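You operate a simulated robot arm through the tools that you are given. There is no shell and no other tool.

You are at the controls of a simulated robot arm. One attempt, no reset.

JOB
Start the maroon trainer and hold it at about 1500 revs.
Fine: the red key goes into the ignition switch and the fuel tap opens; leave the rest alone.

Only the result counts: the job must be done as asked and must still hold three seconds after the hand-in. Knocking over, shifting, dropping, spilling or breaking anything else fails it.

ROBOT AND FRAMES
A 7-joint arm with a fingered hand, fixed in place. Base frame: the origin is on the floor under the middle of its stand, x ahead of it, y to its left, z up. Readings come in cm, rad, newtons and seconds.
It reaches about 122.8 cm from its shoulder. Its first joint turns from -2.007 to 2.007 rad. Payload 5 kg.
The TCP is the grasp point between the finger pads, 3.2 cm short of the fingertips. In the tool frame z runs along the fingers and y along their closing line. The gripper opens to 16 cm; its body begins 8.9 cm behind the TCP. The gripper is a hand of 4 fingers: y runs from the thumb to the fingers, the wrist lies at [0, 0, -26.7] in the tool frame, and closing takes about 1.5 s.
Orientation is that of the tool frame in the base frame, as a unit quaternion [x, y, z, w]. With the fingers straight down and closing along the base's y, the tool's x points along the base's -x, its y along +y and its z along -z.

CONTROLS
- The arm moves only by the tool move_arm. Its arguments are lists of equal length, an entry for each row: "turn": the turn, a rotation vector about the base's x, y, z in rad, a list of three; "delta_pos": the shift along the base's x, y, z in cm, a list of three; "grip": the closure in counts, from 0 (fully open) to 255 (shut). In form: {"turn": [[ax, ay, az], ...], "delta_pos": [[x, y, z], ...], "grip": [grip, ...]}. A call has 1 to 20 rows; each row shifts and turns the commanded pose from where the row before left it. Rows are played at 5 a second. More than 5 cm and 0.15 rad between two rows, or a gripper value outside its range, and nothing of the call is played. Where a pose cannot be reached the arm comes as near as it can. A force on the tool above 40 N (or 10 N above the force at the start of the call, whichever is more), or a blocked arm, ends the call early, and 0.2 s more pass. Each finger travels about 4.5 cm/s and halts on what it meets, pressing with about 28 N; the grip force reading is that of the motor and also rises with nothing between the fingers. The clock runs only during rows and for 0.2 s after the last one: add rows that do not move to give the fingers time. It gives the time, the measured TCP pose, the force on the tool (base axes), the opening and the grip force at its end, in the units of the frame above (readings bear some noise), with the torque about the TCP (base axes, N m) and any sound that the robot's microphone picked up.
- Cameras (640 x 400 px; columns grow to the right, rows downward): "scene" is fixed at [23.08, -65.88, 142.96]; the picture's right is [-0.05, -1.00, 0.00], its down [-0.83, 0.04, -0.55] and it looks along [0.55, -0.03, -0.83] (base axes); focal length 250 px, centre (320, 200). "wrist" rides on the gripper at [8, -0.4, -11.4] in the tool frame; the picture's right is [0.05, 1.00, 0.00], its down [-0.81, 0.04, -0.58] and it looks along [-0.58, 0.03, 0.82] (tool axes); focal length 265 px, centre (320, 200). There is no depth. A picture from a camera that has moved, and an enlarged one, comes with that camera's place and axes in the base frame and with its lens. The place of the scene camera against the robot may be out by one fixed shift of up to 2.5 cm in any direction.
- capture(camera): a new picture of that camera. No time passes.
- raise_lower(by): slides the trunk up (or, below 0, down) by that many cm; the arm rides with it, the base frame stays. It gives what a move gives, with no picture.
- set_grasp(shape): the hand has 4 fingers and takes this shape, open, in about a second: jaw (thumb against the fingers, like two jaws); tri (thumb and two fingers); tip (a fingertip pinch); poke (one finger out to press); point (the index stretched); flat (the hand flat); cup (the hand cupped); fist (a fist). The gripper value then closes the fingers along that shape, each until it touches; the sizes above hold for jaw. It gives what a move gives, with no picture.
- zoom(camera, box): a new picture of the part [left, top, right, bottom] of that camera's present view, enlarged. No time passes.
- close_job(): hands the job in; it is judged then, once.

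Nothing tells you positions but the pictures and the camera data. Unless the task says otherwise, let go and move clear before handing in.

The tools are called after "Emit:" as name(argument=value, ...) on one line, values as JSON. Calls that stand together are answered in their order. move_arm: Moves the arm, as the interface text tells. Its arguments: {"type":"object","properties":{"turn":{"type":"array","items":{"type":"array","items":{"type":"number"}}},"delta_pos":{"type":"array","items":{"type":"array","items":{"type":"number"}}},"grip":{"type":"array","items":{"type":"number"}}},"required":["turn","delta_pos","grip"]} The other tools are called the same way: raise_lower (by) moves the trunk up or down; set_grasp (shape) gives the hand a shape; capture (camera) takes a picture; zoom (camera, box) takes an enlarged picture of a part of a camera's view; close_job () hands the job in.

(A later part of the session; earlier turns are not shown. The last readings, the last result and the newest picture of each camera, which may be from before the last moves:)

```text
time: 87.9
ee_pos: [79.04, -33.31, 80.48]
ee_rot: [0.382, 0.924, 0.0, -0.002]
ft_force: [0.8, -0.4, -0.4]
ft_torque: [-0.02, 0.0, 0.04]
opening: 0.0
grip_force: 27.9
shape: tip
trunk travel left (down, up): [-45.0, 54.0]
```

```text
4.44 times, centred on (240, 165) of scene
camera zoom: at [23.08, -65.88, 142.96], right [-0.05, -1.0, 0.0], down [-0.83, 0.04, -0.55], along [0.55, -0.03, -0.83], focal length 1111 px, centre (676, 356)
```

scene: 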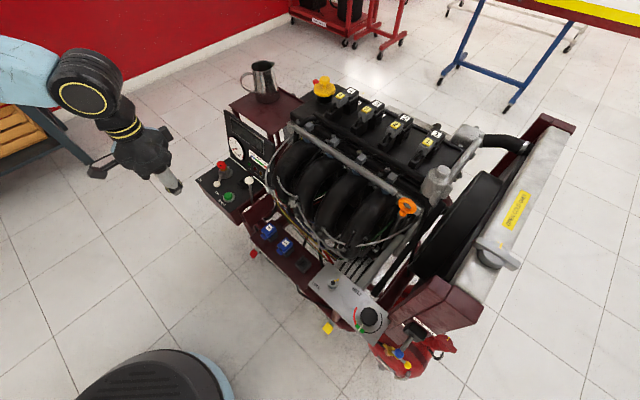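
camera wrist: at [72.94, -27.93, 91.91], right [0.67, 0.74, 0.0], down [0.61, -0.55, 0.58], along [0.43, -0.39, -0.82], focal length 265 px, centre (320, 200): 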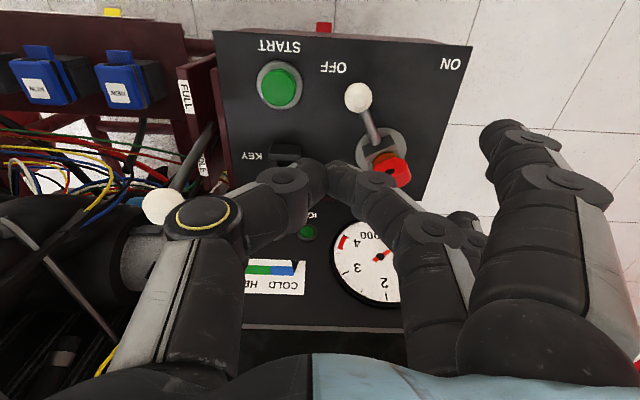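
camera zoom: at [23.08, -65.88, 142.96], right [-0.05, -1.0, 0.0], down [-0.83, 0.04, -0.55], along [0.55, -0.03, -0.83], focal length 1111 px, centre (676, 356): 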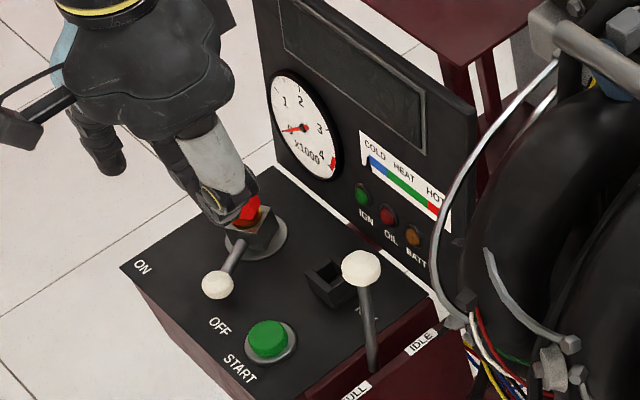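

Emit:
move_arm(turn=[[0, 0, 0], [0, 0, 0], [0, 0, 0], [0, 0, 0]], delta_pos=[[0, 0.2, -2.5], [0, 0, -2.5], [0, 0, -2], [0, 0, 0]], grip=[255, 255, 255, 255])

Emit:
zoom(camera="wrist", box=[250, 60, 410, 200])

Emit:
zoom(camera="scene", box=[190, 120, 290, 210])

Emit:
capture(camera="wrist")

```text
time: 88.9
ee_pos: [78.91, -33.09, 73.59]
ee_rot: [0.381, 0.924, 0.0, 0.0]
ft_force: [-0.4, 0.3, -0.5]
ft_torque: [0.01, 0.0, -0.01]
opening: 0.01
grip_force: 28.1
shape: tip
trunk travel left (down, up): [-45.0, 54.0]
```

```text
2.86 times, centred on (330, 130) of wrist
camera zoom: at [72.82, -27.74, 85.0], right [0.67, 0.74, 0.0], down [0.61, -0.55, 0.58], along [0.43, -0.39, -0.82], focal length 758 px, centre (291, 400)
```

zoom: 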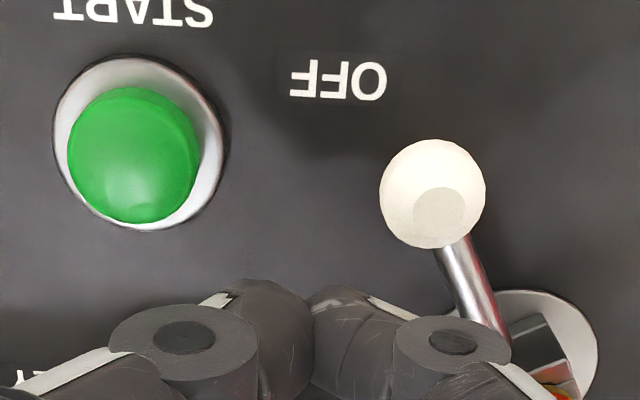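

```text
4.44 times, centred on (240, 165) of scene
camera zoom: at [23.08, -65.88, 142.96], right [-0.05, -1.0, 0.0], down [-0.83, 0.04, -0.55], along [0.55, -0.03, -0.83], focal length 1111 px, centre (676, 356)
```

zoom: 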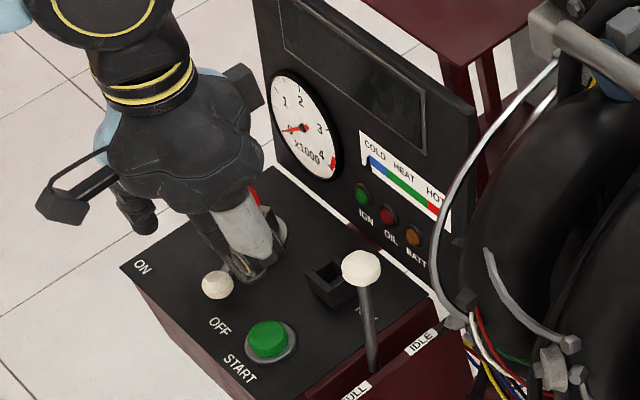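

```text
taken
camera wrist: at [72.82, -27.74, 85.0], right [0.67, 0.74, 0.0], down [0.61, -0.55, 0.58], along [0.43, -0.39, -0.82], focal length 265 px, centre (320, 200)
```

wrist: 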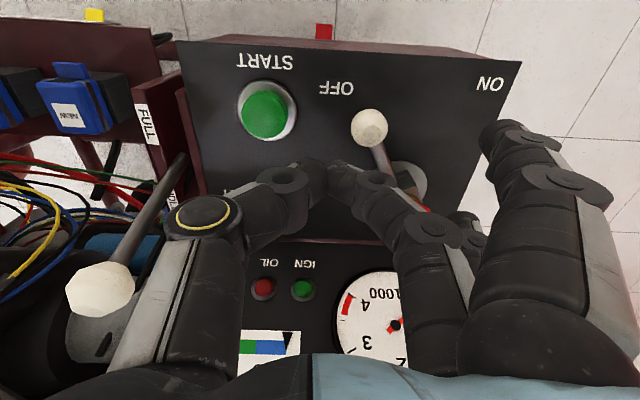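

Emit:
move_arm(turn=[[0, 0, 0], [0, 0, 0], [0, 0, 0], [0, 0, 0]], delta_pos=[[0, 0, -1.2], [0, 0, -1.2], [0, 0, -0.8], [0, 0, 0]], grip=[255, 255, 255, 255])

Emit:
capture(camera="wrist")

Emit:
zoom(camera="scene", box=[200, 140, 270, 210])

```text
time: 89.9
ee_pos: [78.71, -33.35, 70.52]
ee_rot: [0.381, 0.924, -0.001, -0.001]
ft_force: [1.0, 0.0, 0.2]
ft_torque: [0.02, -0.02, 0.0]
opening: 0.0
grip_force: 28.2
shape: tip
trunk travel left (down, up): [-45.0, 54.0]
```

```text
taken
camera wrist: at [72.66, -27.97, 81.89], right [0.67, 0.74, 0.0], down [0.61, -0.55, 0.58], along [0.43, -0.39, -0.82], focal length 265 px, centre (320, 200)
```

wrist: 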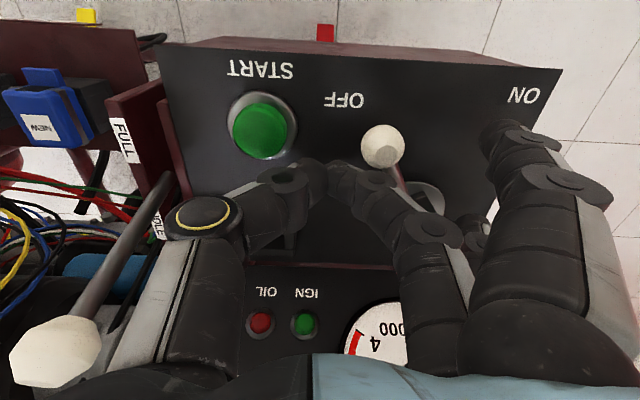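

```text
5.71 times, centred on (235, 175) of scene
camera zoom: at [23.08, -65.88, 142.96], right [-0.05, -1.0, 0.0], down [-0.83, 0.04, -0.55], along [0.55, -0.03, -0.83], focal length 1429 px, centre (806, 343)
```

zoom: 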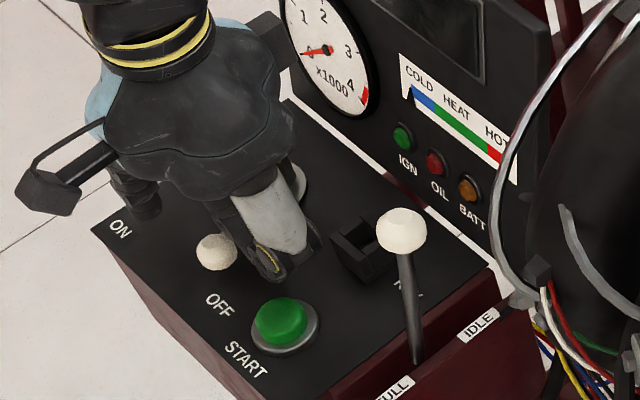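

In position beside the ball. Push the ignition lever toward ON.

Emit:
move_arm(turn=[[0, 0, 0], [0, 0, 0], [0, 0, 0], [0, 0, 0], [0, 0, 0]], delta_pos=[[0.03, 0.6, 0], [0.03, 0.7, 0], [0.05, 0.7, 0], [0.1, 0.7, 0], [0, 0, 0]], grip=[255, 255, 255, 255, 255])

Emit:
capture(camera="wrist")

Emit:
zoom(camera="scene", box=[200, 140, 270, 210])

```text
time: 91.1
ee_pos: [78.79, -30.7, 70.42]
ee_rot: [0.382, 0.924, -0.001, 0.0]
ft_force: [0.9, 0.0, 3.3]
ft_torque: [0.08, -0.08, -0.04]
opening: 0.0
grip_force: 28.5
shape: tip
trunk travel left (down, up): [-45.0, 54.0]
```

```text
taken
camera wrist: at [72.74, -25.27, 81.76], right [0.67, 0.74, 0.0], down [0.61, -0.55, 0.58], along [0.43, -0.39, -0.82], focal length 265 px, centre (320, 200)
```

wrist: 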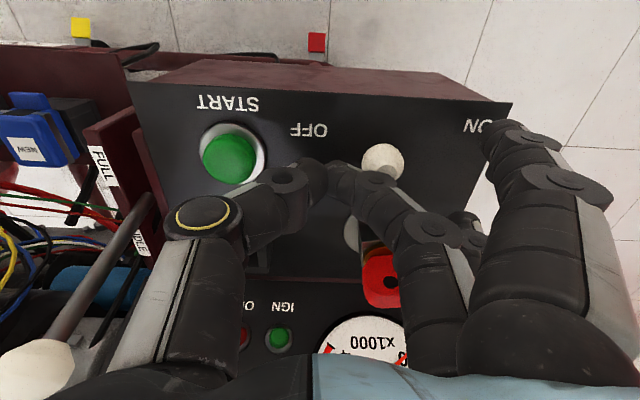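

```text
5.71 times, centred on (235, 175) of scene
camera zoom: at [23.08, -65.88, 142.96], right [-0.05, -1.0, 0.0], down [-0.83, 0.04, -0.55], along [0.55, -0.03, -0.83], focal length 1429 px, centre (806, 343)
```

zoom: 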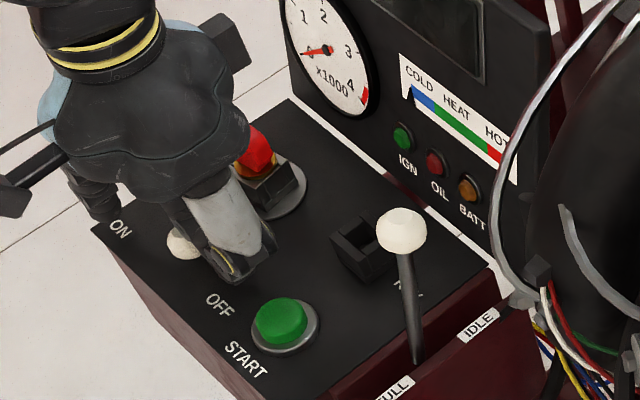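

Lever is moving and the key turns with it. Keep following the arc.

Emit:
move_arm(turn=[[0, 0, 0], [0, 0, 0], [0, 0, 0], [0, 0, 0], [0, 0, 0]], delta_pos=[[0.15, 0.65, 0], [0.2, 0.65, 0], [0.3, 0.6, 0], [0.4, 0.6, 0], [0, 0, 0]], grip=[255, 255, 255, 255, 255])

Emit:
capture(camera="wrist")

Emit:
zoom(camera="scene", box=[200, 140, 270, 210])

```text
time: 92.3
ee_pos: [79.93, -28.26, 70.39]
ee_rot: [0.382, 0.924, -0.001, 0.0]
ft_force: [0.6, -0.7, 0.6]
ft_torque: [-0.04, 0.0, 0.01]
opening: 0.0
grip_force: 28.0
shape: tip
trunk travel left (down, up): [-45.0, 54.0]
```

```text
taken
camera wrist: at [73.86, -22.85, 81.78], right [0.67, 0.74, 0.0], down [0.61, -0.55, 0.58], along [0.43, -0.39, -0.82], focal length 265 px, centre (320, 200)
```

wrist: 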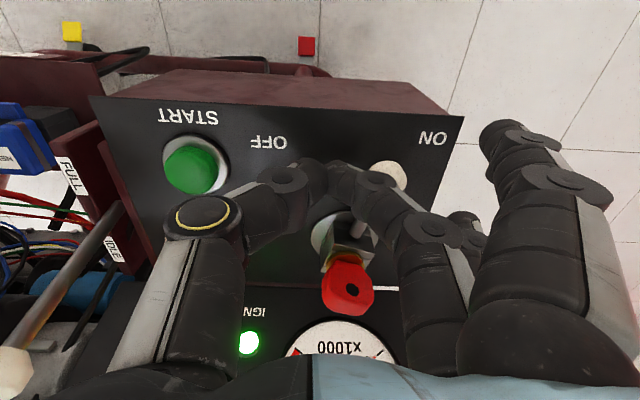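

```text
5.71 times, centred on (235, 175) of scene
camera zoom: at [23.08, -65.88, 142.96], right [-0.05, -1.0, 0.0], down [-0.83, 0.04, -0.55], along [0.55, -0.03, -0.83], focal length 1429 px, centre (806, 343)
```

zoom: 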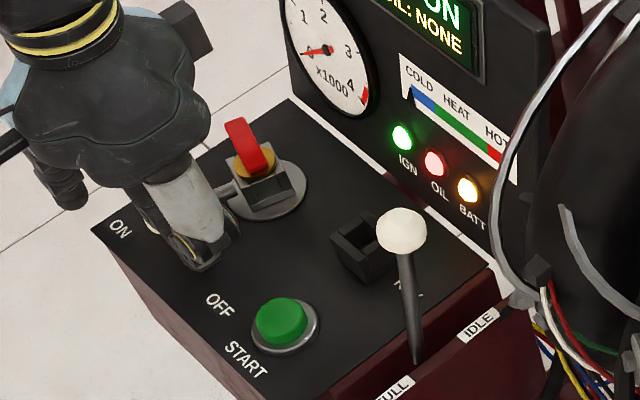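

Ignition lamps are lit and the display is on. Let me read the display.

Emit:
zoom(camera="scene", box=[220, 105, 280, 165])

Emit:
zoom(camera="wrist", box=[230, 120, 470, 380])

```text
6.67 times, centred on (250, 135) of scene
camera zoom: at [23.08, -65.88, 142.96], right [-0.05, -1.0, 0.0], down [-0.83, 0.04, -0.55], along [0.55, -0.03, -0.83], focal length 1667 px, centre (787, 633)
```

zoom: 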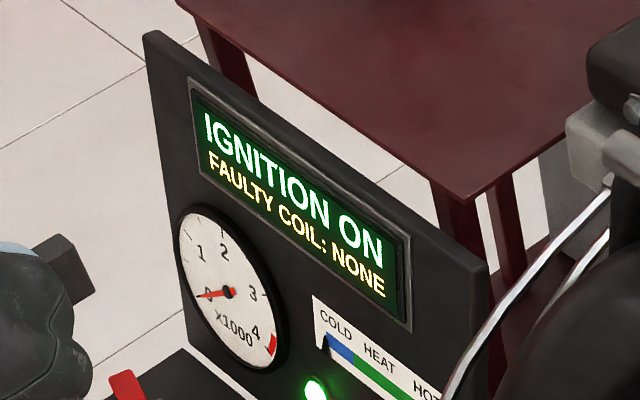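

```text
1.54 times, centred on (350, 250) of wrist
camera zoom: at [73.86, -22.85, 81.78], right [0.67, 0.74, 0.0], down [0.61, -0.55, 0.58], along [0.43, -0.39, -0.82], focal length 408 px, centre (274, 123)
```

zoom: 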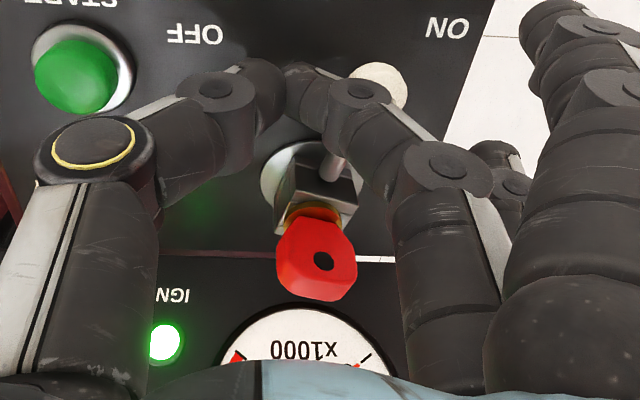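

"IGNITION ON". Push the lever the rest of the way to its ON stop.

Emit:
move_arm(turn=[[0, 0, 0], [0, 0, 0], [0, 0, 0], [0, 0, 0]], delta_pos=[[0.5, 0.5, 0], [0.5, 0.5, 0], [0.4, 0.35, 0], [0, 0, 0]], grip=[255, 255, 255, 255])

Emit:
capture(camera="wrist")

Emit:
zoom(camera="scene", box=[200, 140, 270, 210])

```text
time: 93.3
ee_pos: [81.17, -26.77, 70.16]
ee_rot: [0.383, 0.924, -0.001, 0.0]
ft_force: [-1.8, -1.2, 2.9]
ft_torque: [0.06, -0.02, 0.06]
opening: 0.01
grip_force: 27.8
shape: tip
trunk travel left (down, up): [-45.0, 54.0]
```

```text
taken
camera wrist: at [75.14, -21.44, 81.7], right [0.67, 0.74, 0.0], down [0.61, -0.55, 0.58], along [0.43, -0.39, -0.82], focal length 265 px, centre (320, 200)
```

wrist: 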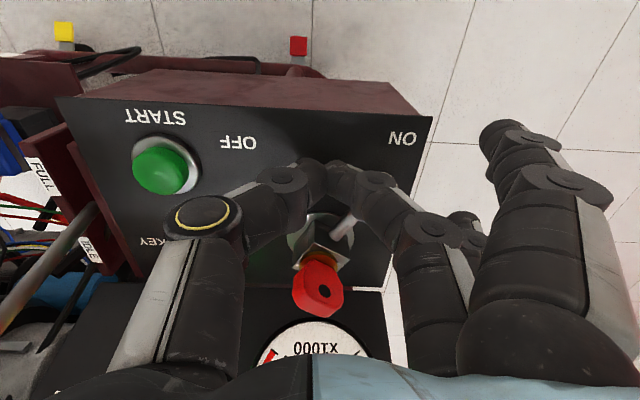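

```text
5.71 times, centred on (235, 175) of scene
camera zoom: at [23.08, -65.88, 142.96], right [-0.05, -1.0, 0.0], down [-0.83, 0.04, -0.55], along [0.55, -0.03, -0.83], focal length 1429 px, centre (806, 343)
```

zoom: 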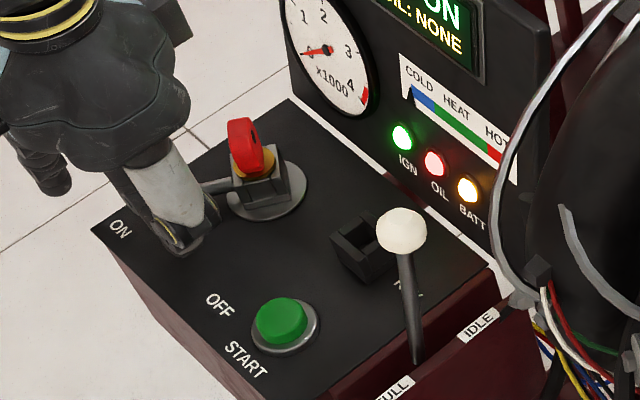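

Emit:
move_arm(turn=[[0, 0, 0], [0, 0, 0], [0, 0, 0], [0, 0, 0]], delta_pos=[[0.35, 0.2, 0], [0.35, 0.15, 0], [0.3, 0.1, 0], [0, 0, 0]], grip=[255, 255, 255, 255])

Emit:
capture(camera="wrist")

Emit:
zoom(camera="scene", box=[200, 140, 270, 210])

```text
time: 94.3
ee_pos: [81.94, -26.47, 70.39]
ee_rot: [0.383, 0.924, -0.001, -0.001]
ft_force: [-32.6, 0.4, 14.2]
ft_torque: [0.2, 0.27, 0.44]
opening: 0.0
grip_force: 27.9
shape: tip
trunk travel left (down, up): [-45.0, 54.0]
```

```text
taken
camera wrist: at [75.93, -21.06, 81.84], right [0.67, 0.74, 0.0], down [0.61, -0.55, 0.58], along [0.43, -0.39, -0.82], focal length 265 px, centre (320, 200)
```

wrist: 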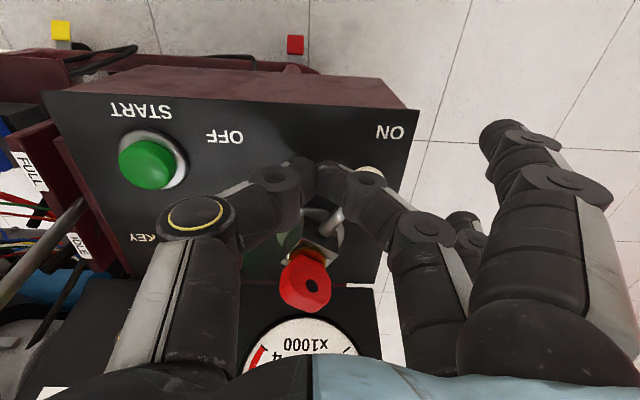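

```text
5.71 times, centred on (235, 175) of scene
camera zoom: at [23.08, -65.88, 142.96], right [-0.05, -1.0, 0.0], down [-0.83, 0.04, -0.55], along [0.55, -0.03, -0.83], focal length 1429 px, centre (806, 343)
```

zoom: 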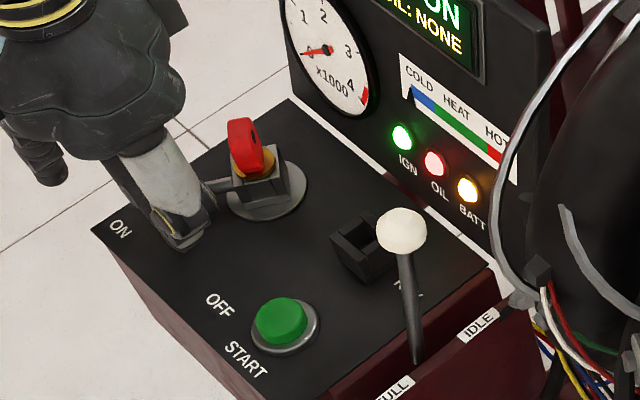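

Hit the ON stop (≈35 N). Back off and lift, then move above START.

Emit:
move_arm(turn=[[0, 0, 0], [0, 0, 0], [0, 0, 0], [0, 0, 0], [0, 0, 0], [0, 0, 0], [0, 0, 0]], delta_pos=[[-0.9, -0.4, 0], [-0.8, -0.5, 1], [0, 0, 3], [0, 0, 3], [-3, -3, 0], [-2.5, -3, 0], [0, 0, 0]], grip=[255, 255, 255, 255, 255, 255, 255])

Emit:
capture(camera="wrist")

Emit:
zoom(camera="wrist", box=[240, 60, 440, 200])

Emit:
zoom(camera="scene", box=[200, 140, 270, 210])

```text
time: 95.9
ee_pos: [75.08, -32.99, 77.43]
ee_rot: [0.381, 0.924, -0.001, 0.0]
ft_force: [0.1, 0.0, 0.1]
ft_torque: [-0.02, 0.0, 0.0]
opening: 0.0
grip_force: 27.4
shape: tip
trunk travel left (down, up): [-45.0, 54.0]
```

```text
taken
camera wrist: at [68.97, -27.65, 88.85], right [0.67, 0.74, 0.0], down [0.61, -0.55, 0.58], along [0.43, -0.39, -0.82], focal length 265 px, centre (320, 200)
```

wrist: 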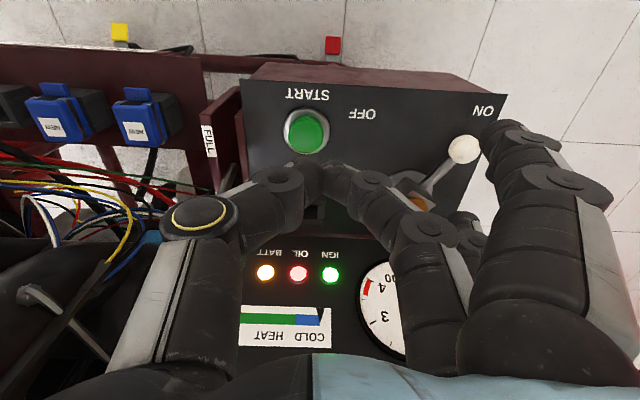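

```text
2.86 times, centred on (340, 130) of wrist
camera zoom: at [68.97, -27.65, 88.85], right [0.67, 0.74, 0.0], down [0.61, -0.55, 0.58], along [0.43, -0.39, -0.82], focal length 758 px, centre (263, 400)
```

zoom: 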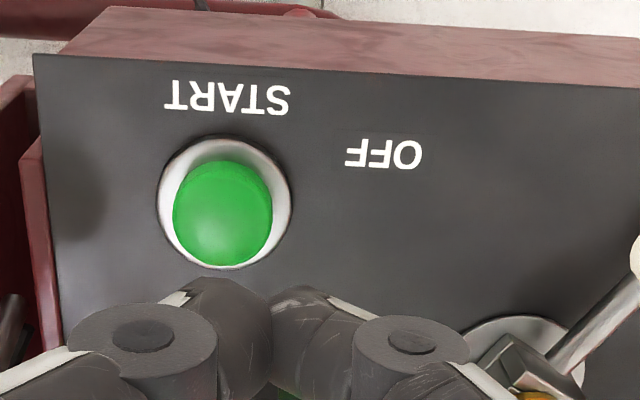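

```text
5.71 times, centred on (235, 175) of scene
camera zoom: at [23.08, -65.88, 142.96], right [-0.05, -1.0, 0.0], down [-0.83, 0.04, -0.55], along [0.55, -0.03, -0.83], focal length 1429 px, centre (806, 343)
```

zoom: 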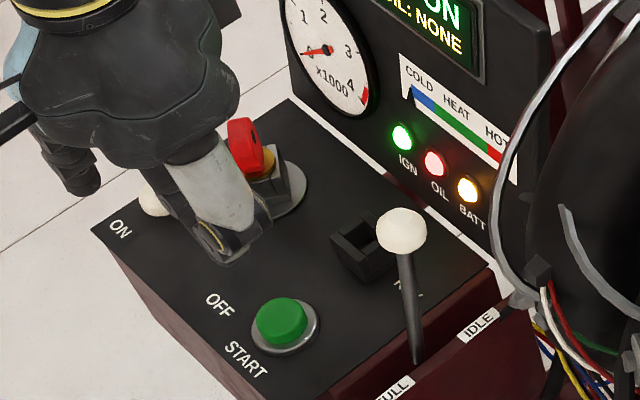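

The ON lever ball would be under my spread fingers if I press START in this yaw, so rotate the hand +90° (spread fingers outward to the front) before pressing.

Emit:
move_arm(turn=[[0, 0, 0], [0, 0, 0.143], [0, 0, 0.143], [0, 0, 0.143], [0, 0, 0.143], [0, 0, 0.143], [0, 0, 0.143], [0, 0, 0.143], [0, 0, 0.143], [0, 0, 0.143], [0, 0, 0.143], [0, 0, 0.143], [0, 0, 0]], delta_pos=[[0, 0, 4], [0, 0, 0], [0, 0, 0], [0, 0, 0], [0, 0, 0], [-0.1, -0.3, 0], [-0.1, -0.3, 0], [-0.1, -0.3, 0], [-0.06, -0.38, 0], [0, 0, 0], [0, 0, 0], [0, 0, 0], [0, 0, 0]], grip=[255, 255, 255, 255, 255, 255, 255, 255, 255, 255, 255, 255, 255])

Emit:
capture(camera="wrist")

Emit:
zoom(camera="scene", box=[190, 100, 290, 210])

```text
time: 98.7
ee_pos: [74.8, -34.46, 81.27]
ee_rot: [-0.385, 0.923, 0.0, 0.001]
ft_force: [0.2, -0.6, 0.8]
ft_torque: [-0.02, 0.01, 0.01]
opening: 0.0
grip_force: 27.1
shape: tip
trunk travel left (down, up): [-45.0, 54.0]
```

```text
taken
camera wrist: at [69.32, -40.43, 92.65], right [-0.75, 0.67, 0.0], down [0.54, 0.61, 0.58], along [0.39, 0.43, -0.82], focal length 265 px, centre (320, 200)
```

wrist: 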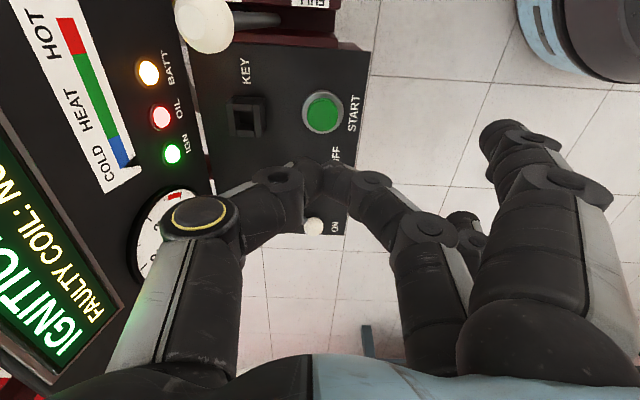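

```text
3.64 times, centred on (240, 155) of scene
camera zoom: at [23.08, -65.88, 142.96], right [-0.05, -1.0, 0.0], down [-0.83, 0.04, -0.55], along [0.55, -0.03, -0.83], focal length 909 px, centre (611, 364)
```

zoom: 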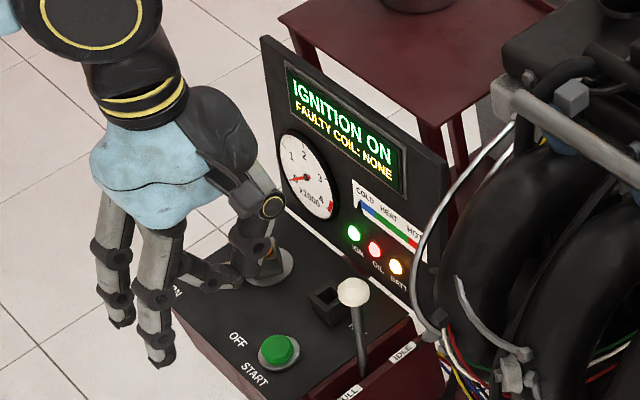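

Emit:
move_arm(turn=[[0, 0, 0], [0, 0, 0], [0, 0, 0], [0, 0, 0], [0, 0, 0]], delta_pos=[[-0.25, 0.13, -2], [0, 0, -3], [0, 0, -2.5], [0, 0, -1.7], [0, 0, 0]], grip=[255, 255, 255, 255, 255])

Emit:
zoom(camera="wrist", box=[230, 60, 430, 200])

Emit:
zoom(camera="scene", box=[190, 130, 290, 220])

```text
time: 99.9
ee_pos: [74.28, -34.5, 72.16]
ee_rot: [-0.385, 0.923, -0.001, 0.0]
ft_force: [-1.0, -0.1, -1.0]
ft_torque: [0.01, -0.02, -0.01]
opening: 0.0
grip_force: 28.1
shape: tip
trunk travel left (down, up): [-45.0, 54.0]
```

```text
2.86 times, centred on (330, 130) of wrist
camera zoom: at [68.78, -40.51, 83.65], right [-0.74, 0.67, 0.0], down [0.54, 0.61, 0.58], along [0.39, 0.43, -0.82], focal length 758 px, centre (291, 400)
```

zoom: 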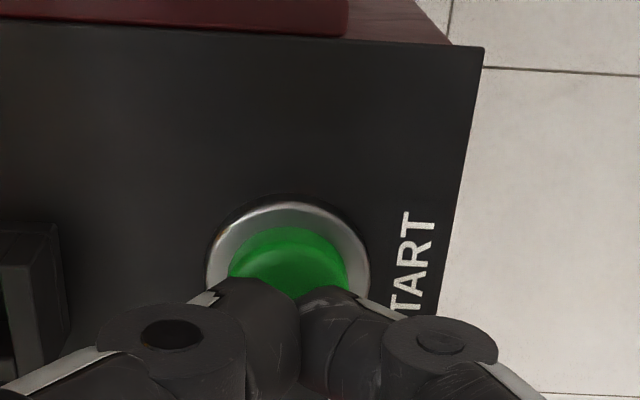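

```text
4.44 times, centred on (240, 175) of scene
camera zoom: at [23.08, -65.88, 142.96], right [-0.05, -1.0, 0.0], down [-0.83, 0.04, -0.55], along [0.55, -0.03, -0.83], focal length 1111 px, centre (676, 311)
```

zoom: 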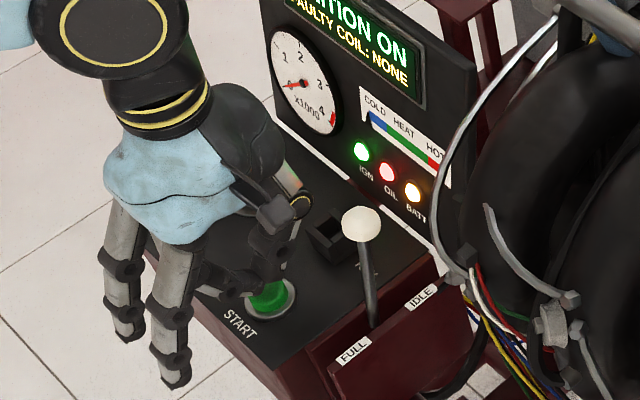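

Centred over START. Press down gently and hold.

Emit:
move_arm(turn=[[0, 0, 0], [0, 0, 0], [0, 0, 0], [0, 0, 0], [0, 0, 0], [0, 0, 0]], delta_pos=[[0, 0, -0.8], [0, 0, -0.8], [0, 0, -0.7], [0, 0, -0.3], [0, 0, -0.2], [0, 0, 0]], grip=[255, 255, 255, 255, 255, 255])

Emit:
zoom(camera="scene", box=[190, 110, 290, 220])

```text
time: 100.9
ee_pos: [74.46, -34.56, 70.23]
ee_rot: [-0.384, 0.923, -0.004, 0.001]
ft_force: [-8.0, 3.0, 29.8]
ft_torque: [0.3, 0.34, 0.05]
opening: 0.0
grip_force: 28.0
shape: tip
trunk travel left (down, up): [-45.0, 54.0]
heard: click
stopped in row 5: the force on the tool passed its limit at 42 N (the readings are from after the stop); the commanded pose is now the measured one
```

```text
3.64 times, centred on (240, 165) of scene
camera zoom: at [23.08, -65.88, 142.96], right [-0.05, -1.0, 0.0], down [-0.83, 0.04, -0.55], along [0.55, -0.03, -0.83], focal length 909 px, centre (611, 327)
```

zoom: 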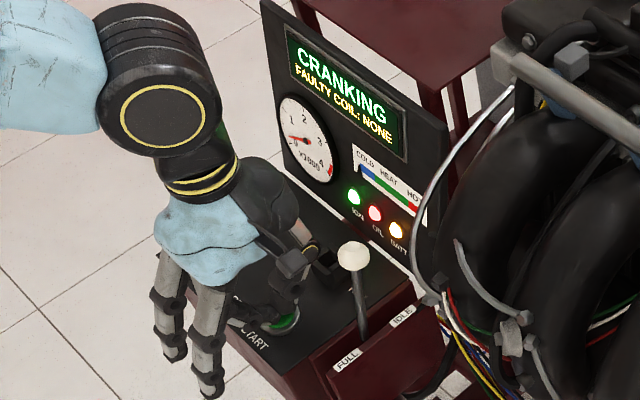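

"CRANKING" — hold START down.

Emit:
move_arm(turn=[[0, 0, 0], [0, 0, 0], [0, 0, 0], [0, 0, 0], [0, 0, 0], [0, 0, 0]], delta_pos=[[0, 0, 0], [0, 0, 0], [0, 0, 0], [0, 0, 0], [0, 0, 0], [0, 0, 0]], grip=[255, 255, 255, 255, 255, 255])

Emit:
zoom(camera="scene", box=[190, 110, 290, 220])

```text
time: 102.3
ee_pos: [74.46, -34.58, 70.07]
ee_rot: [-0.384, 0.923, -0.004, 0.002]
ft_force: [-1.3, -3.3, 40.3]
ft_torque: [0.05, 0.02, 0.01]
opening: 0.02
grip_force: 27.8
shape: tip
trunk travel left (down, up): [-45.0, 54.0]
```

```text
3.64 times, centred on (240, 165) of scene
camera zoom: at [23.08, -65.88, 142.96], right [-0.05, -1.0, 0.0], down [-0.83, 0.04, -0.55], along [0.55, -0.03, -0.83], focal length 909 px, centre (611, 327)
```

zoom: 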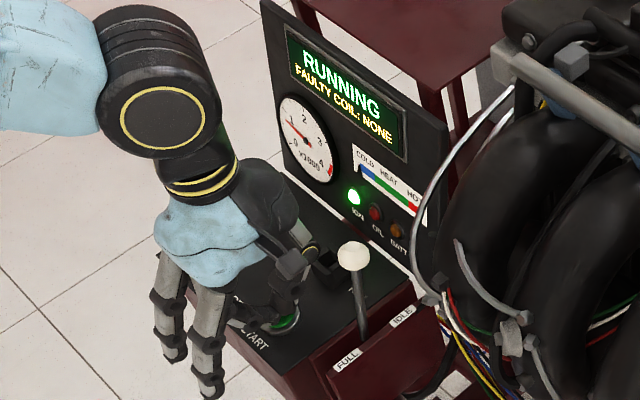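

Engine is RUNNING. Release START by lifting.

Emit:
move_arm(turn=[[0, 0, 0], [0, 0, 0], [0, 0, 0], [0, 0, 0], [0, 0, 0]], delta_pos=[[0, 0, 2], [0, 0, 3], [0, 0, 4], [0, 0, 4], [0, 0, 0]], grip=[255, 255, 255, 255, 255])

Emit:
zoom(camera="scene", box=[220, 115, 280, 175])

Emit:
capture(camera="wrist")

Emit:
zoom(camera="scene", box=[200, 140, 300, 230])

```text
time: 103.5
ee_pos: [74.53, -34.3, 82.78]
ee_rot: [-0.384, 0.923, -0.002, 0.001]
ft_force: [0.5, -0.7, -0.4]
ft_torque: [0.0, -0.01, 0.02]
opening: 0.03
grip_force: 27.7
shape: tip
trunk travel left (down, up): [-45.0, 54.0]
```

```text
6.67 times, centred on (250, 145) of scene
camera zoom: at [23.08, -65.88, 142.96], right [-0.05, -1.0, 0.0], down [-0.83, 0.04, -0.55], along [0.55, -0.03, -0.83], focal length 1667 px, centre (787, 567)
```

zoom: 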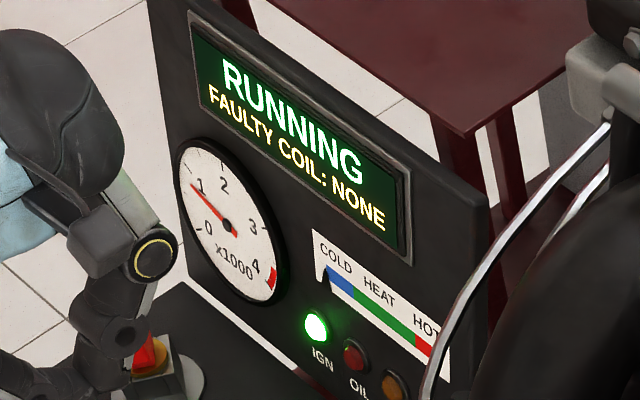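

```text
taken
camera wrist: at [69.06, -40.35, 94.24], right [-0.74, 0.67, -0.01], down [0.54, 0.61, 0.58], along [0.39, 0.43, -0.82], focal length 265 px, centre (320, 200)
```

wrist: 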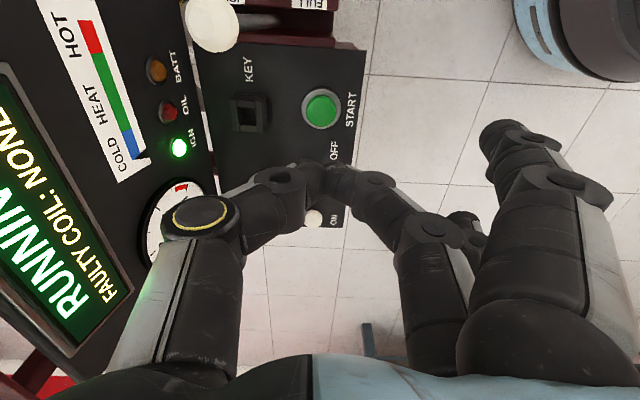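

```text
4.44 times, centred on (250, 185) of scene
camera zoom: at [23.08, -65.88, 142.96], right [-0.05, -1.0, 0.0], down [-0.83, 0.04, -0.55], along [0.55, -0.03, -0.83], focal length 1111 px, centre (631, 267)
```

zoom: 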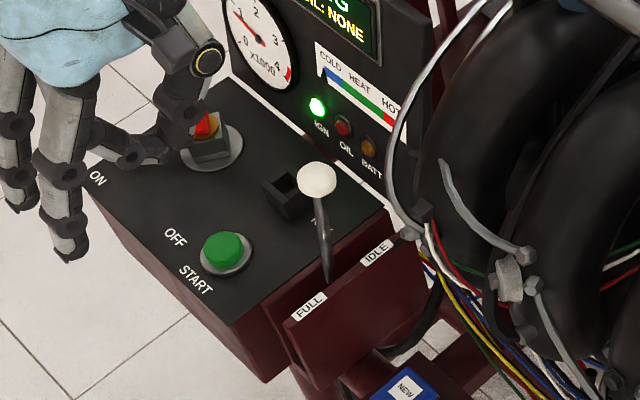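

Idling just under 1000. Now the throttle: I'll pinch the white throttle ball (73.9,−44.1,76.3) and ease it toward FULL. First move above it with the pinch partly open and a slight tilt away from the dash.

Emit:
move_arm(turn=[[-0.053, -0.053, 0], [-0.053, -0.053, 0], [0, 0, 0], [0, 0, 0], [0, 0, 0]], delta_pos=[[-0.2, -3, 0.5], [-0.2, -3, 0.5], [-0.3, -2.5, 0], [-0.16, -0.86, 0], [0, 0, 0]], grip=[200, 176, 176, 176, 176])

Emit:
capture(camera="wrist")

Emit:
zoom(camera="scene", box=[200, 100, 300, 220])

```text
time: 104.7
ee_pos: [73.8, -43.9, 83.67]
ee_rot: [-0.382, 0.921, -0.072, 0.03]
ft_force: [0.2, -0.4, -0.6]
ft_torque: [0.03, 0.01, -0.03]
opening: 4.92
grip_force: 0.1
shape: tip
trunk travel left (down, up): [-45.0, 54.0]
```

```text
taken
camera wrist: at [66.97, -48.6, 95.02], right [-0.74, 0.66, -0.15], down [0.48, 0.67, 0.56], along [0.48, 0.34, -0.81], focal length 265 px, centre (320, 200)
```

wrist: 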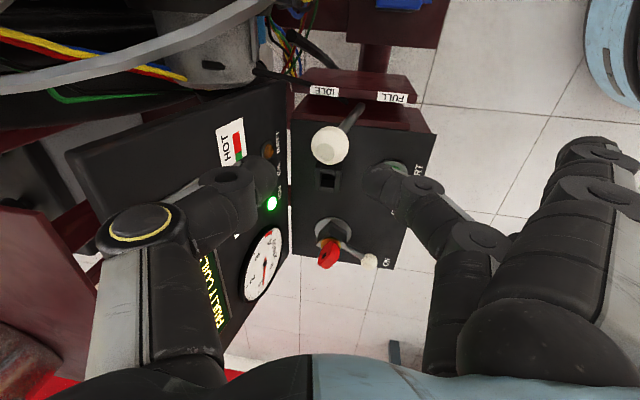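

```text
3.33 times, centred on (250, 160) of scene
camera zoom: at [23.08, -65.88, 142.96], right [-0.05, -1.0, 0.0], down [-0.83, 0.04, -0.55], along [0.55, -0.03, -0.83], focal length 834 px, centre (553, 333)
```

zoom: 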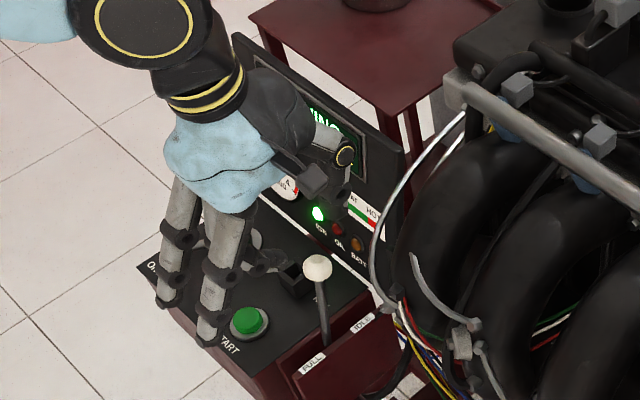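

Well aligned. Lower around the ball.

Emit:
move_arm(turn=[[0, 0, 0], [0, 0, 0], [0, 0, 0], [0, 0, 0]], delta_pos=[[0, 0, -2], [0, 0, -2], [0, 0, -1.9], [0, 0, 0]], grip=[176, 176, 176, 176])

Emit:
capture(camera="wrist")

Emit:
zoom(camera="scene", box=[200, 110, 300, 220])

```text
time: 105.7
ee_pos: [73.69, -43.95, 77.84]
ee_rot: [-0.382, 0.921, -0.071, 0.03]
ft_force: [-0.2, -0.4, -0.3]
ft_torque: [-0.01, 0.01, 0.01]
opening: 4.91
grip_force: 0.0
shape: tip
trunk travel left (down, up): [-45.0, 54.0]
```

```text
taken
camera wrist: at [67.1, -48.72, 89.25], right [-0.74, 0.66, -0.15], down [0.48, 0.67, 0.56], along [0.48, 0.34, -0.81], focal length 265 px, centre (320, 200)
```

wrist: 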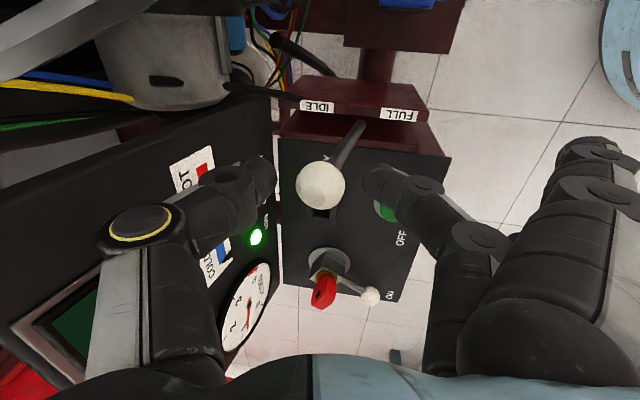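

```text
3.64 times, centred on (250, 165) of scene
camera zoom: at [23.08, -65.88, 142.96], right [-0.05, -1.0, 0.0], down [-0.83, 0.04, -0.55], along [0.55, -0.03, -0.83], focal length 909 px, centre (574, 327)
```

zoom: 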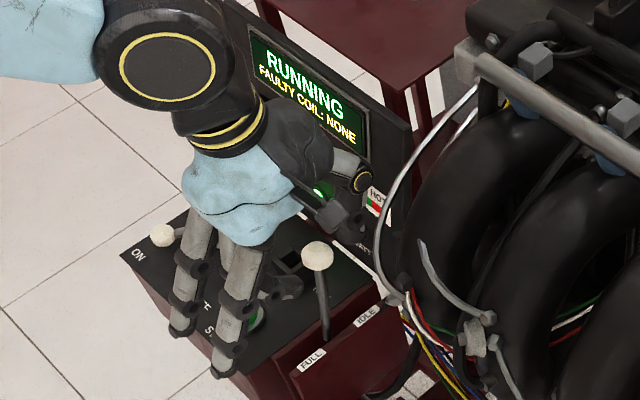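

Ball is caged between thumb and finger. Narrow the cage a bit and ease toward FULL in small steps, watching the tach.

Emit:
move_arm(turn=[[0, 0, 0], [0, 0, 0], [0, 0, 0], [0, 0, 0], [0, 0, 0]], delta_pos=[[0, 0, 0], [0, 0, 0], [-0.35, 0.35, 0], [-0.35, 0.35, 0], [0, 0, 0]], grip=[190, 196, 196, 196, 196])

Emit:
capture(camera="wrist")

Emit:
zoom(camera="wrist", box=[200, 240, 300, 360])

Emit:
zoom(camera="scene", box=[210, 110, 290, 200])

```text
time: 106.9
ee_pos: [73.07, -43.27, 77.91]
ee_rot: [-0.382, 0.921, -0.072, 0.03]
ft_force: [0.3, -1.4, 1.2]
ft_torque: [-0.03, -0.01, 0.01]
opening: 3.77
grip_force: 0.0
shape: tip
trunk travel left (down, up): [-45.0, 54.0]
```

```text
taken
camera wrist: at [66.31, -47.97, 89.26], right [-0.74, 0.66, -0.15], down [0.48, 0.67, 0.56], along [0.48, 0.34, -0.81], focal length 265 px, centre (320, 200)
```

wrist: 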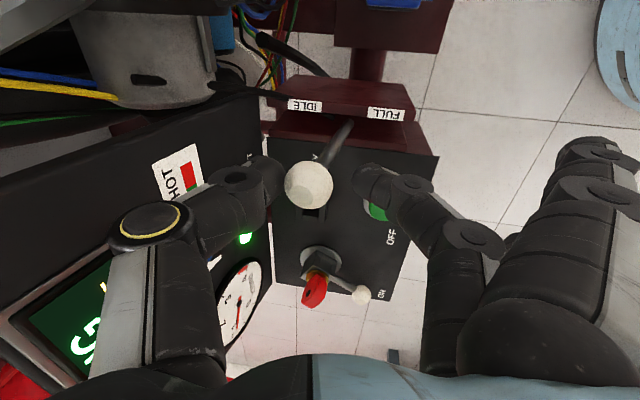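

```text
3.33 times, centred on (250, 300) of wrist
camera zoom: at [66.31, -47.97, 89.26], right [-0.74, 0.66, -0.15], down [0.48, 0.67, 0.56], along [0.48, 0.34, -0.81], focal length 885 px, centre (553, -133)
```

zoom: 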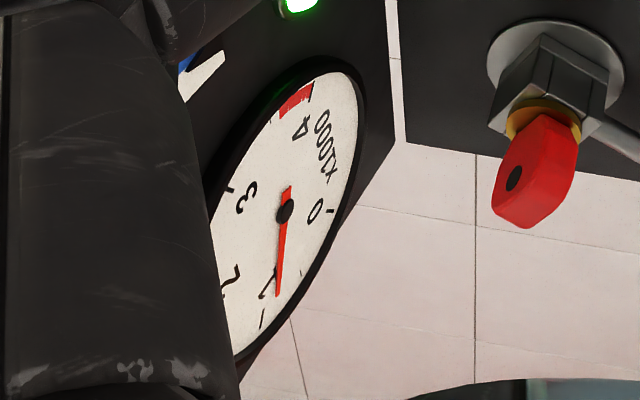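

```text
4.44 times, centred on (250, 155) of scene
camera zoom: at [23.08, -65.88, 142.96], right [-0.05, -1.0, 0.0], down [-0.83, 0.04, -0.55], along [0.55, -0.03, -0.83], focal length 1111 px, centre (631, 400)
```

zoom: 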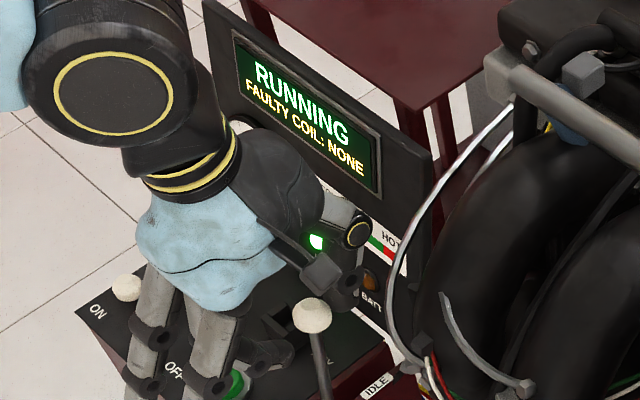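

Emit:
move_arm(turn=[[0, 0, 0], [0, 0, 0], [0, 0, 0]], delta_pos=[[-0.3, 0.3, 0], [-0.3, 0.3, 0], [0, 0, 0]], grip=[196, 196, 196])

Emit:
zoom(camera="wrist", box=[200, 130, 400, 360])

Emit:
zoom(camera="wrist", box=[200, 240, 300, 360])

```text
time: 107.7
ee_pos: [72.45, -42.65, 78.01]
ee_rot: [-0.382, 0.921, -0.071, 0.03]
ft_force: [0.7, 0.2, 0.2]
ft_torque: [-0.03, -0.02, -0.01]
opening: 3.79
grip_force: 0.0
shape: tip
trunk travel left (down, up): [-45.0, 54.0]
```

```text
1.74 times, centred on (300, 245) of wrist
camera zoom: at [65.71, -47.43, 89.33], right [-0.74, 0.66, -0.15], down [0.48, 0.67, 0.56], along [0.48, 0.34, -0.81], focal length 462 px, centre (355, 122)
```

zoom: 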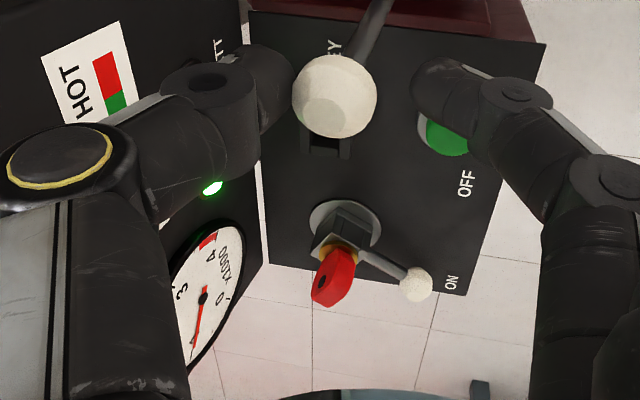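

```text
3.33 times, centred on (250, 300) of wrist
camera zoom: at [65.71, -47.43, 89.33], right [-0.74, 0.66, -0.15], down [0.48, 0.67, 0.56], along [0.48, 0.34, -0.81], focal length 885 px, centre (553, -133)
```

zoom: 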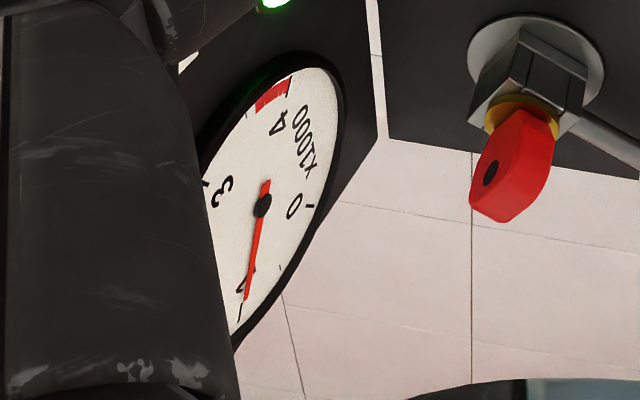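

Thumb is touching now, tach ≈ 950. Continue in small steps.

Emit:
move_arm(turn=[[0, 0, 0], [0, 0, 0], [0, 0, 0], [0, 0, 0]], delta_pos=[[-0.3, 0.3, 0], [-0.3, 0.3, 0], [0, 0, 0], [0, 0, 0]], grip=[196, 196, 196, 196])

Emit:
zoom(camera="wrist", box=[200, 130, 400, 360])

Emit:
zoom(camera="wrist", box=[190, 240, 290, 360])

Emit:
zoom(camera="scene", box=[210, 110, 290, 200])

```text
time: 108.7
ee_pos: [71.83, -42.08, 77.92]
ee_rot: [-0.382, 0.921, -0.072, 0.03]
ft_force: [0.1, -0.8, 0.0]
ft_torque: [-0.02, 0.01, 0.01]
opening: 3.78
grip_force: 0.1
shape: tip
trunk travel left (down, up): [-45.0, 54.0]
```

```text
1.74 times, centred on (300, 245) of wrist
camera zoom: at [65.09, -46.8, 89.32], right [-0.74, 0.66, -0.15], down [0.48, 0.67, 0.56], along [0.47, 0.34, -0.81], focal length 462 px, centre (355, 122)
```

zoom: 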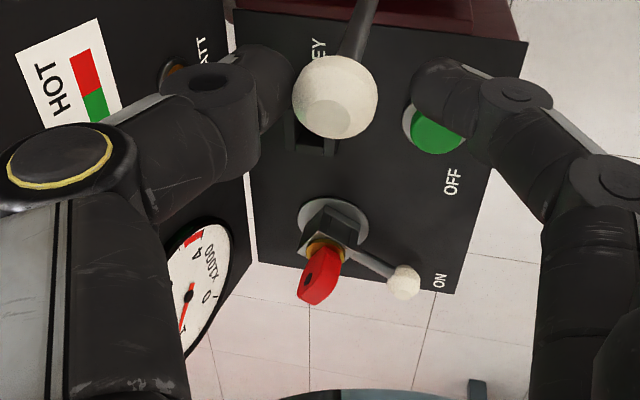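

```text
3.33 times, centred on (240, 300) of wrist
camera zoom: at [65.09, -46.8, 89.32], right [-0.74, 0.66, -0.15], down [0.48, 0.67, 0.56], along [0.47, 0.34, -0.81], focal length 885 px, centre (587, -133)
```

zoom: 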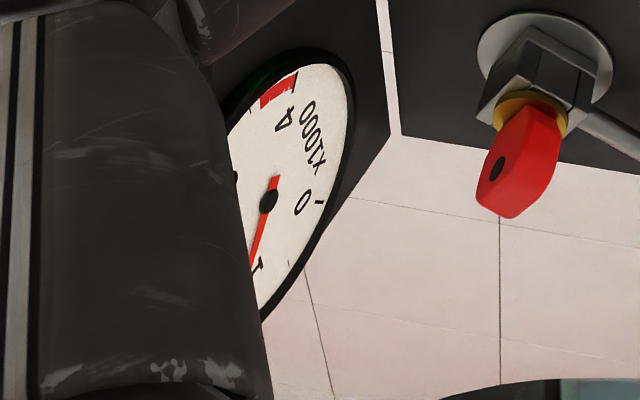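

```text
4.44 times, centred on (250, 155) of scene
camera zoom: at [23.08, -65.88, 142.96], right [-0.05, -1.0, 0.0], down [-0.83, 0.04, -0.55], along [0.55, -0.03, -0.83], focal length 1111 px, centre (631, 400)
```

zoom: 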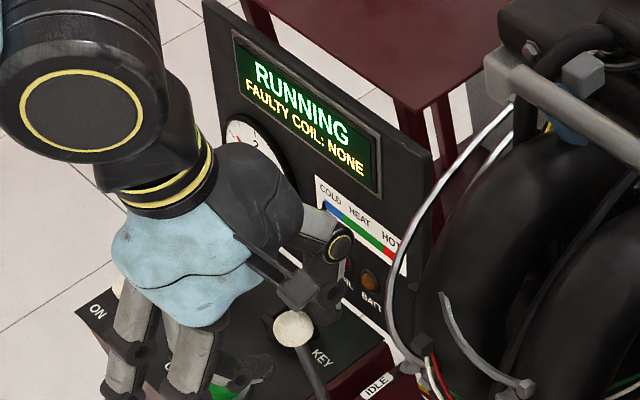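

Emit:
zoom(camera="scene", box=[225, 125, 255, 155])

```text
13.33 times, centred on (240, 140) of scene
camera zoom: at [23.08, -65.88, 142.96], right [-0.05, -1.0, 0.0], down [-0.83, 0.04, -0.55], along [0.55, -0.03, -0.83], focal length 3334 px, centre (1387, 1000)
```

zoom: 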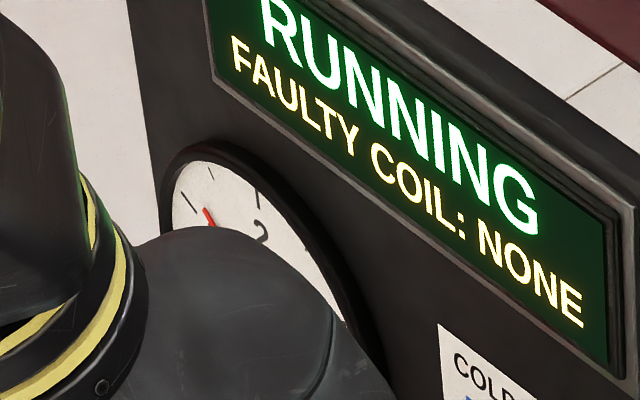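

The scene view shows the needle about midway between the 1 and 1.5 ticks (~1250). About 0.6 cm more should give 1500.

Emit:
move_arm(turn=[[0, 0, 0], [0, 0, 0], [0, 0, 0], [0, 0, 0]], delta_pos=[[-0.2, 0.2, 0], [-0.2, 0.2, 0], [0, 0, 0], [0, 0, 0]], grip=[196, 196, 196, 196])

Emit:
zoom(camera="scene", box=[225, 125, 255, 155])

Emit:
zoom(camera="wrist", box=[200, 130, 400, 360])

```text
time: 109.7
ee_pos: [71.38, -41.68, 77.96]
ee_rot: [-0.382, 0.921, -0.072, 0.03]
ft_force: [0.1, -0.9, 0.8]
ft_torque: [-0.02, 0.02, 0.0]
opening: 3.75
grip_force: 0.0
shape: tip
trunk travel left (down, up): [-45.0, 54.0]
```

```text
13.33 times, centred on (240, 140) of scene
camera zoom: at [23.08, -65.88, 142.96], right [-0.05, -1.0, 0.0], down [-0.83, 0.04, -0.55], along [0.55, -0.03, -0.83], focal length 3334 px, centre (1387, 1000)
```

zoom: 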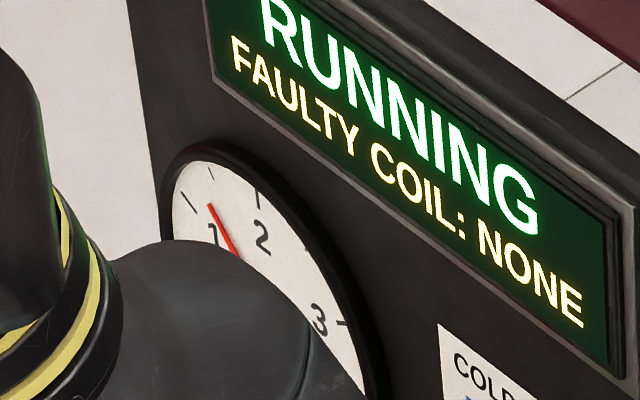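

```text
1.74 times, centred on (300, 245) of wrist
camera zoom: at [64.66, -46.4, 89.36], right [-0.74, 0.66, -0.15], down [0.48, 0.67, 0.56], along [0.48, 0.34, -0.81], focal length 462 px, centre (355, 122)
```

zoom: 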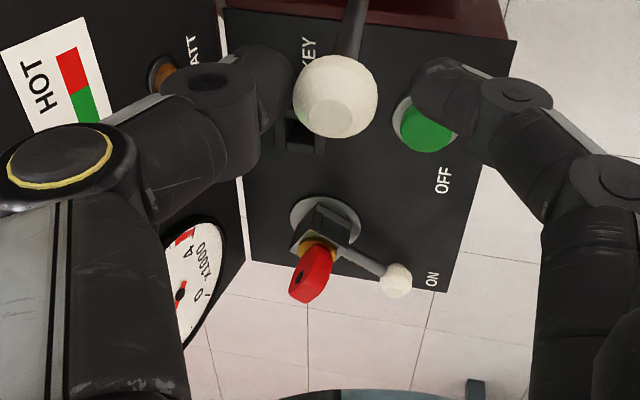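

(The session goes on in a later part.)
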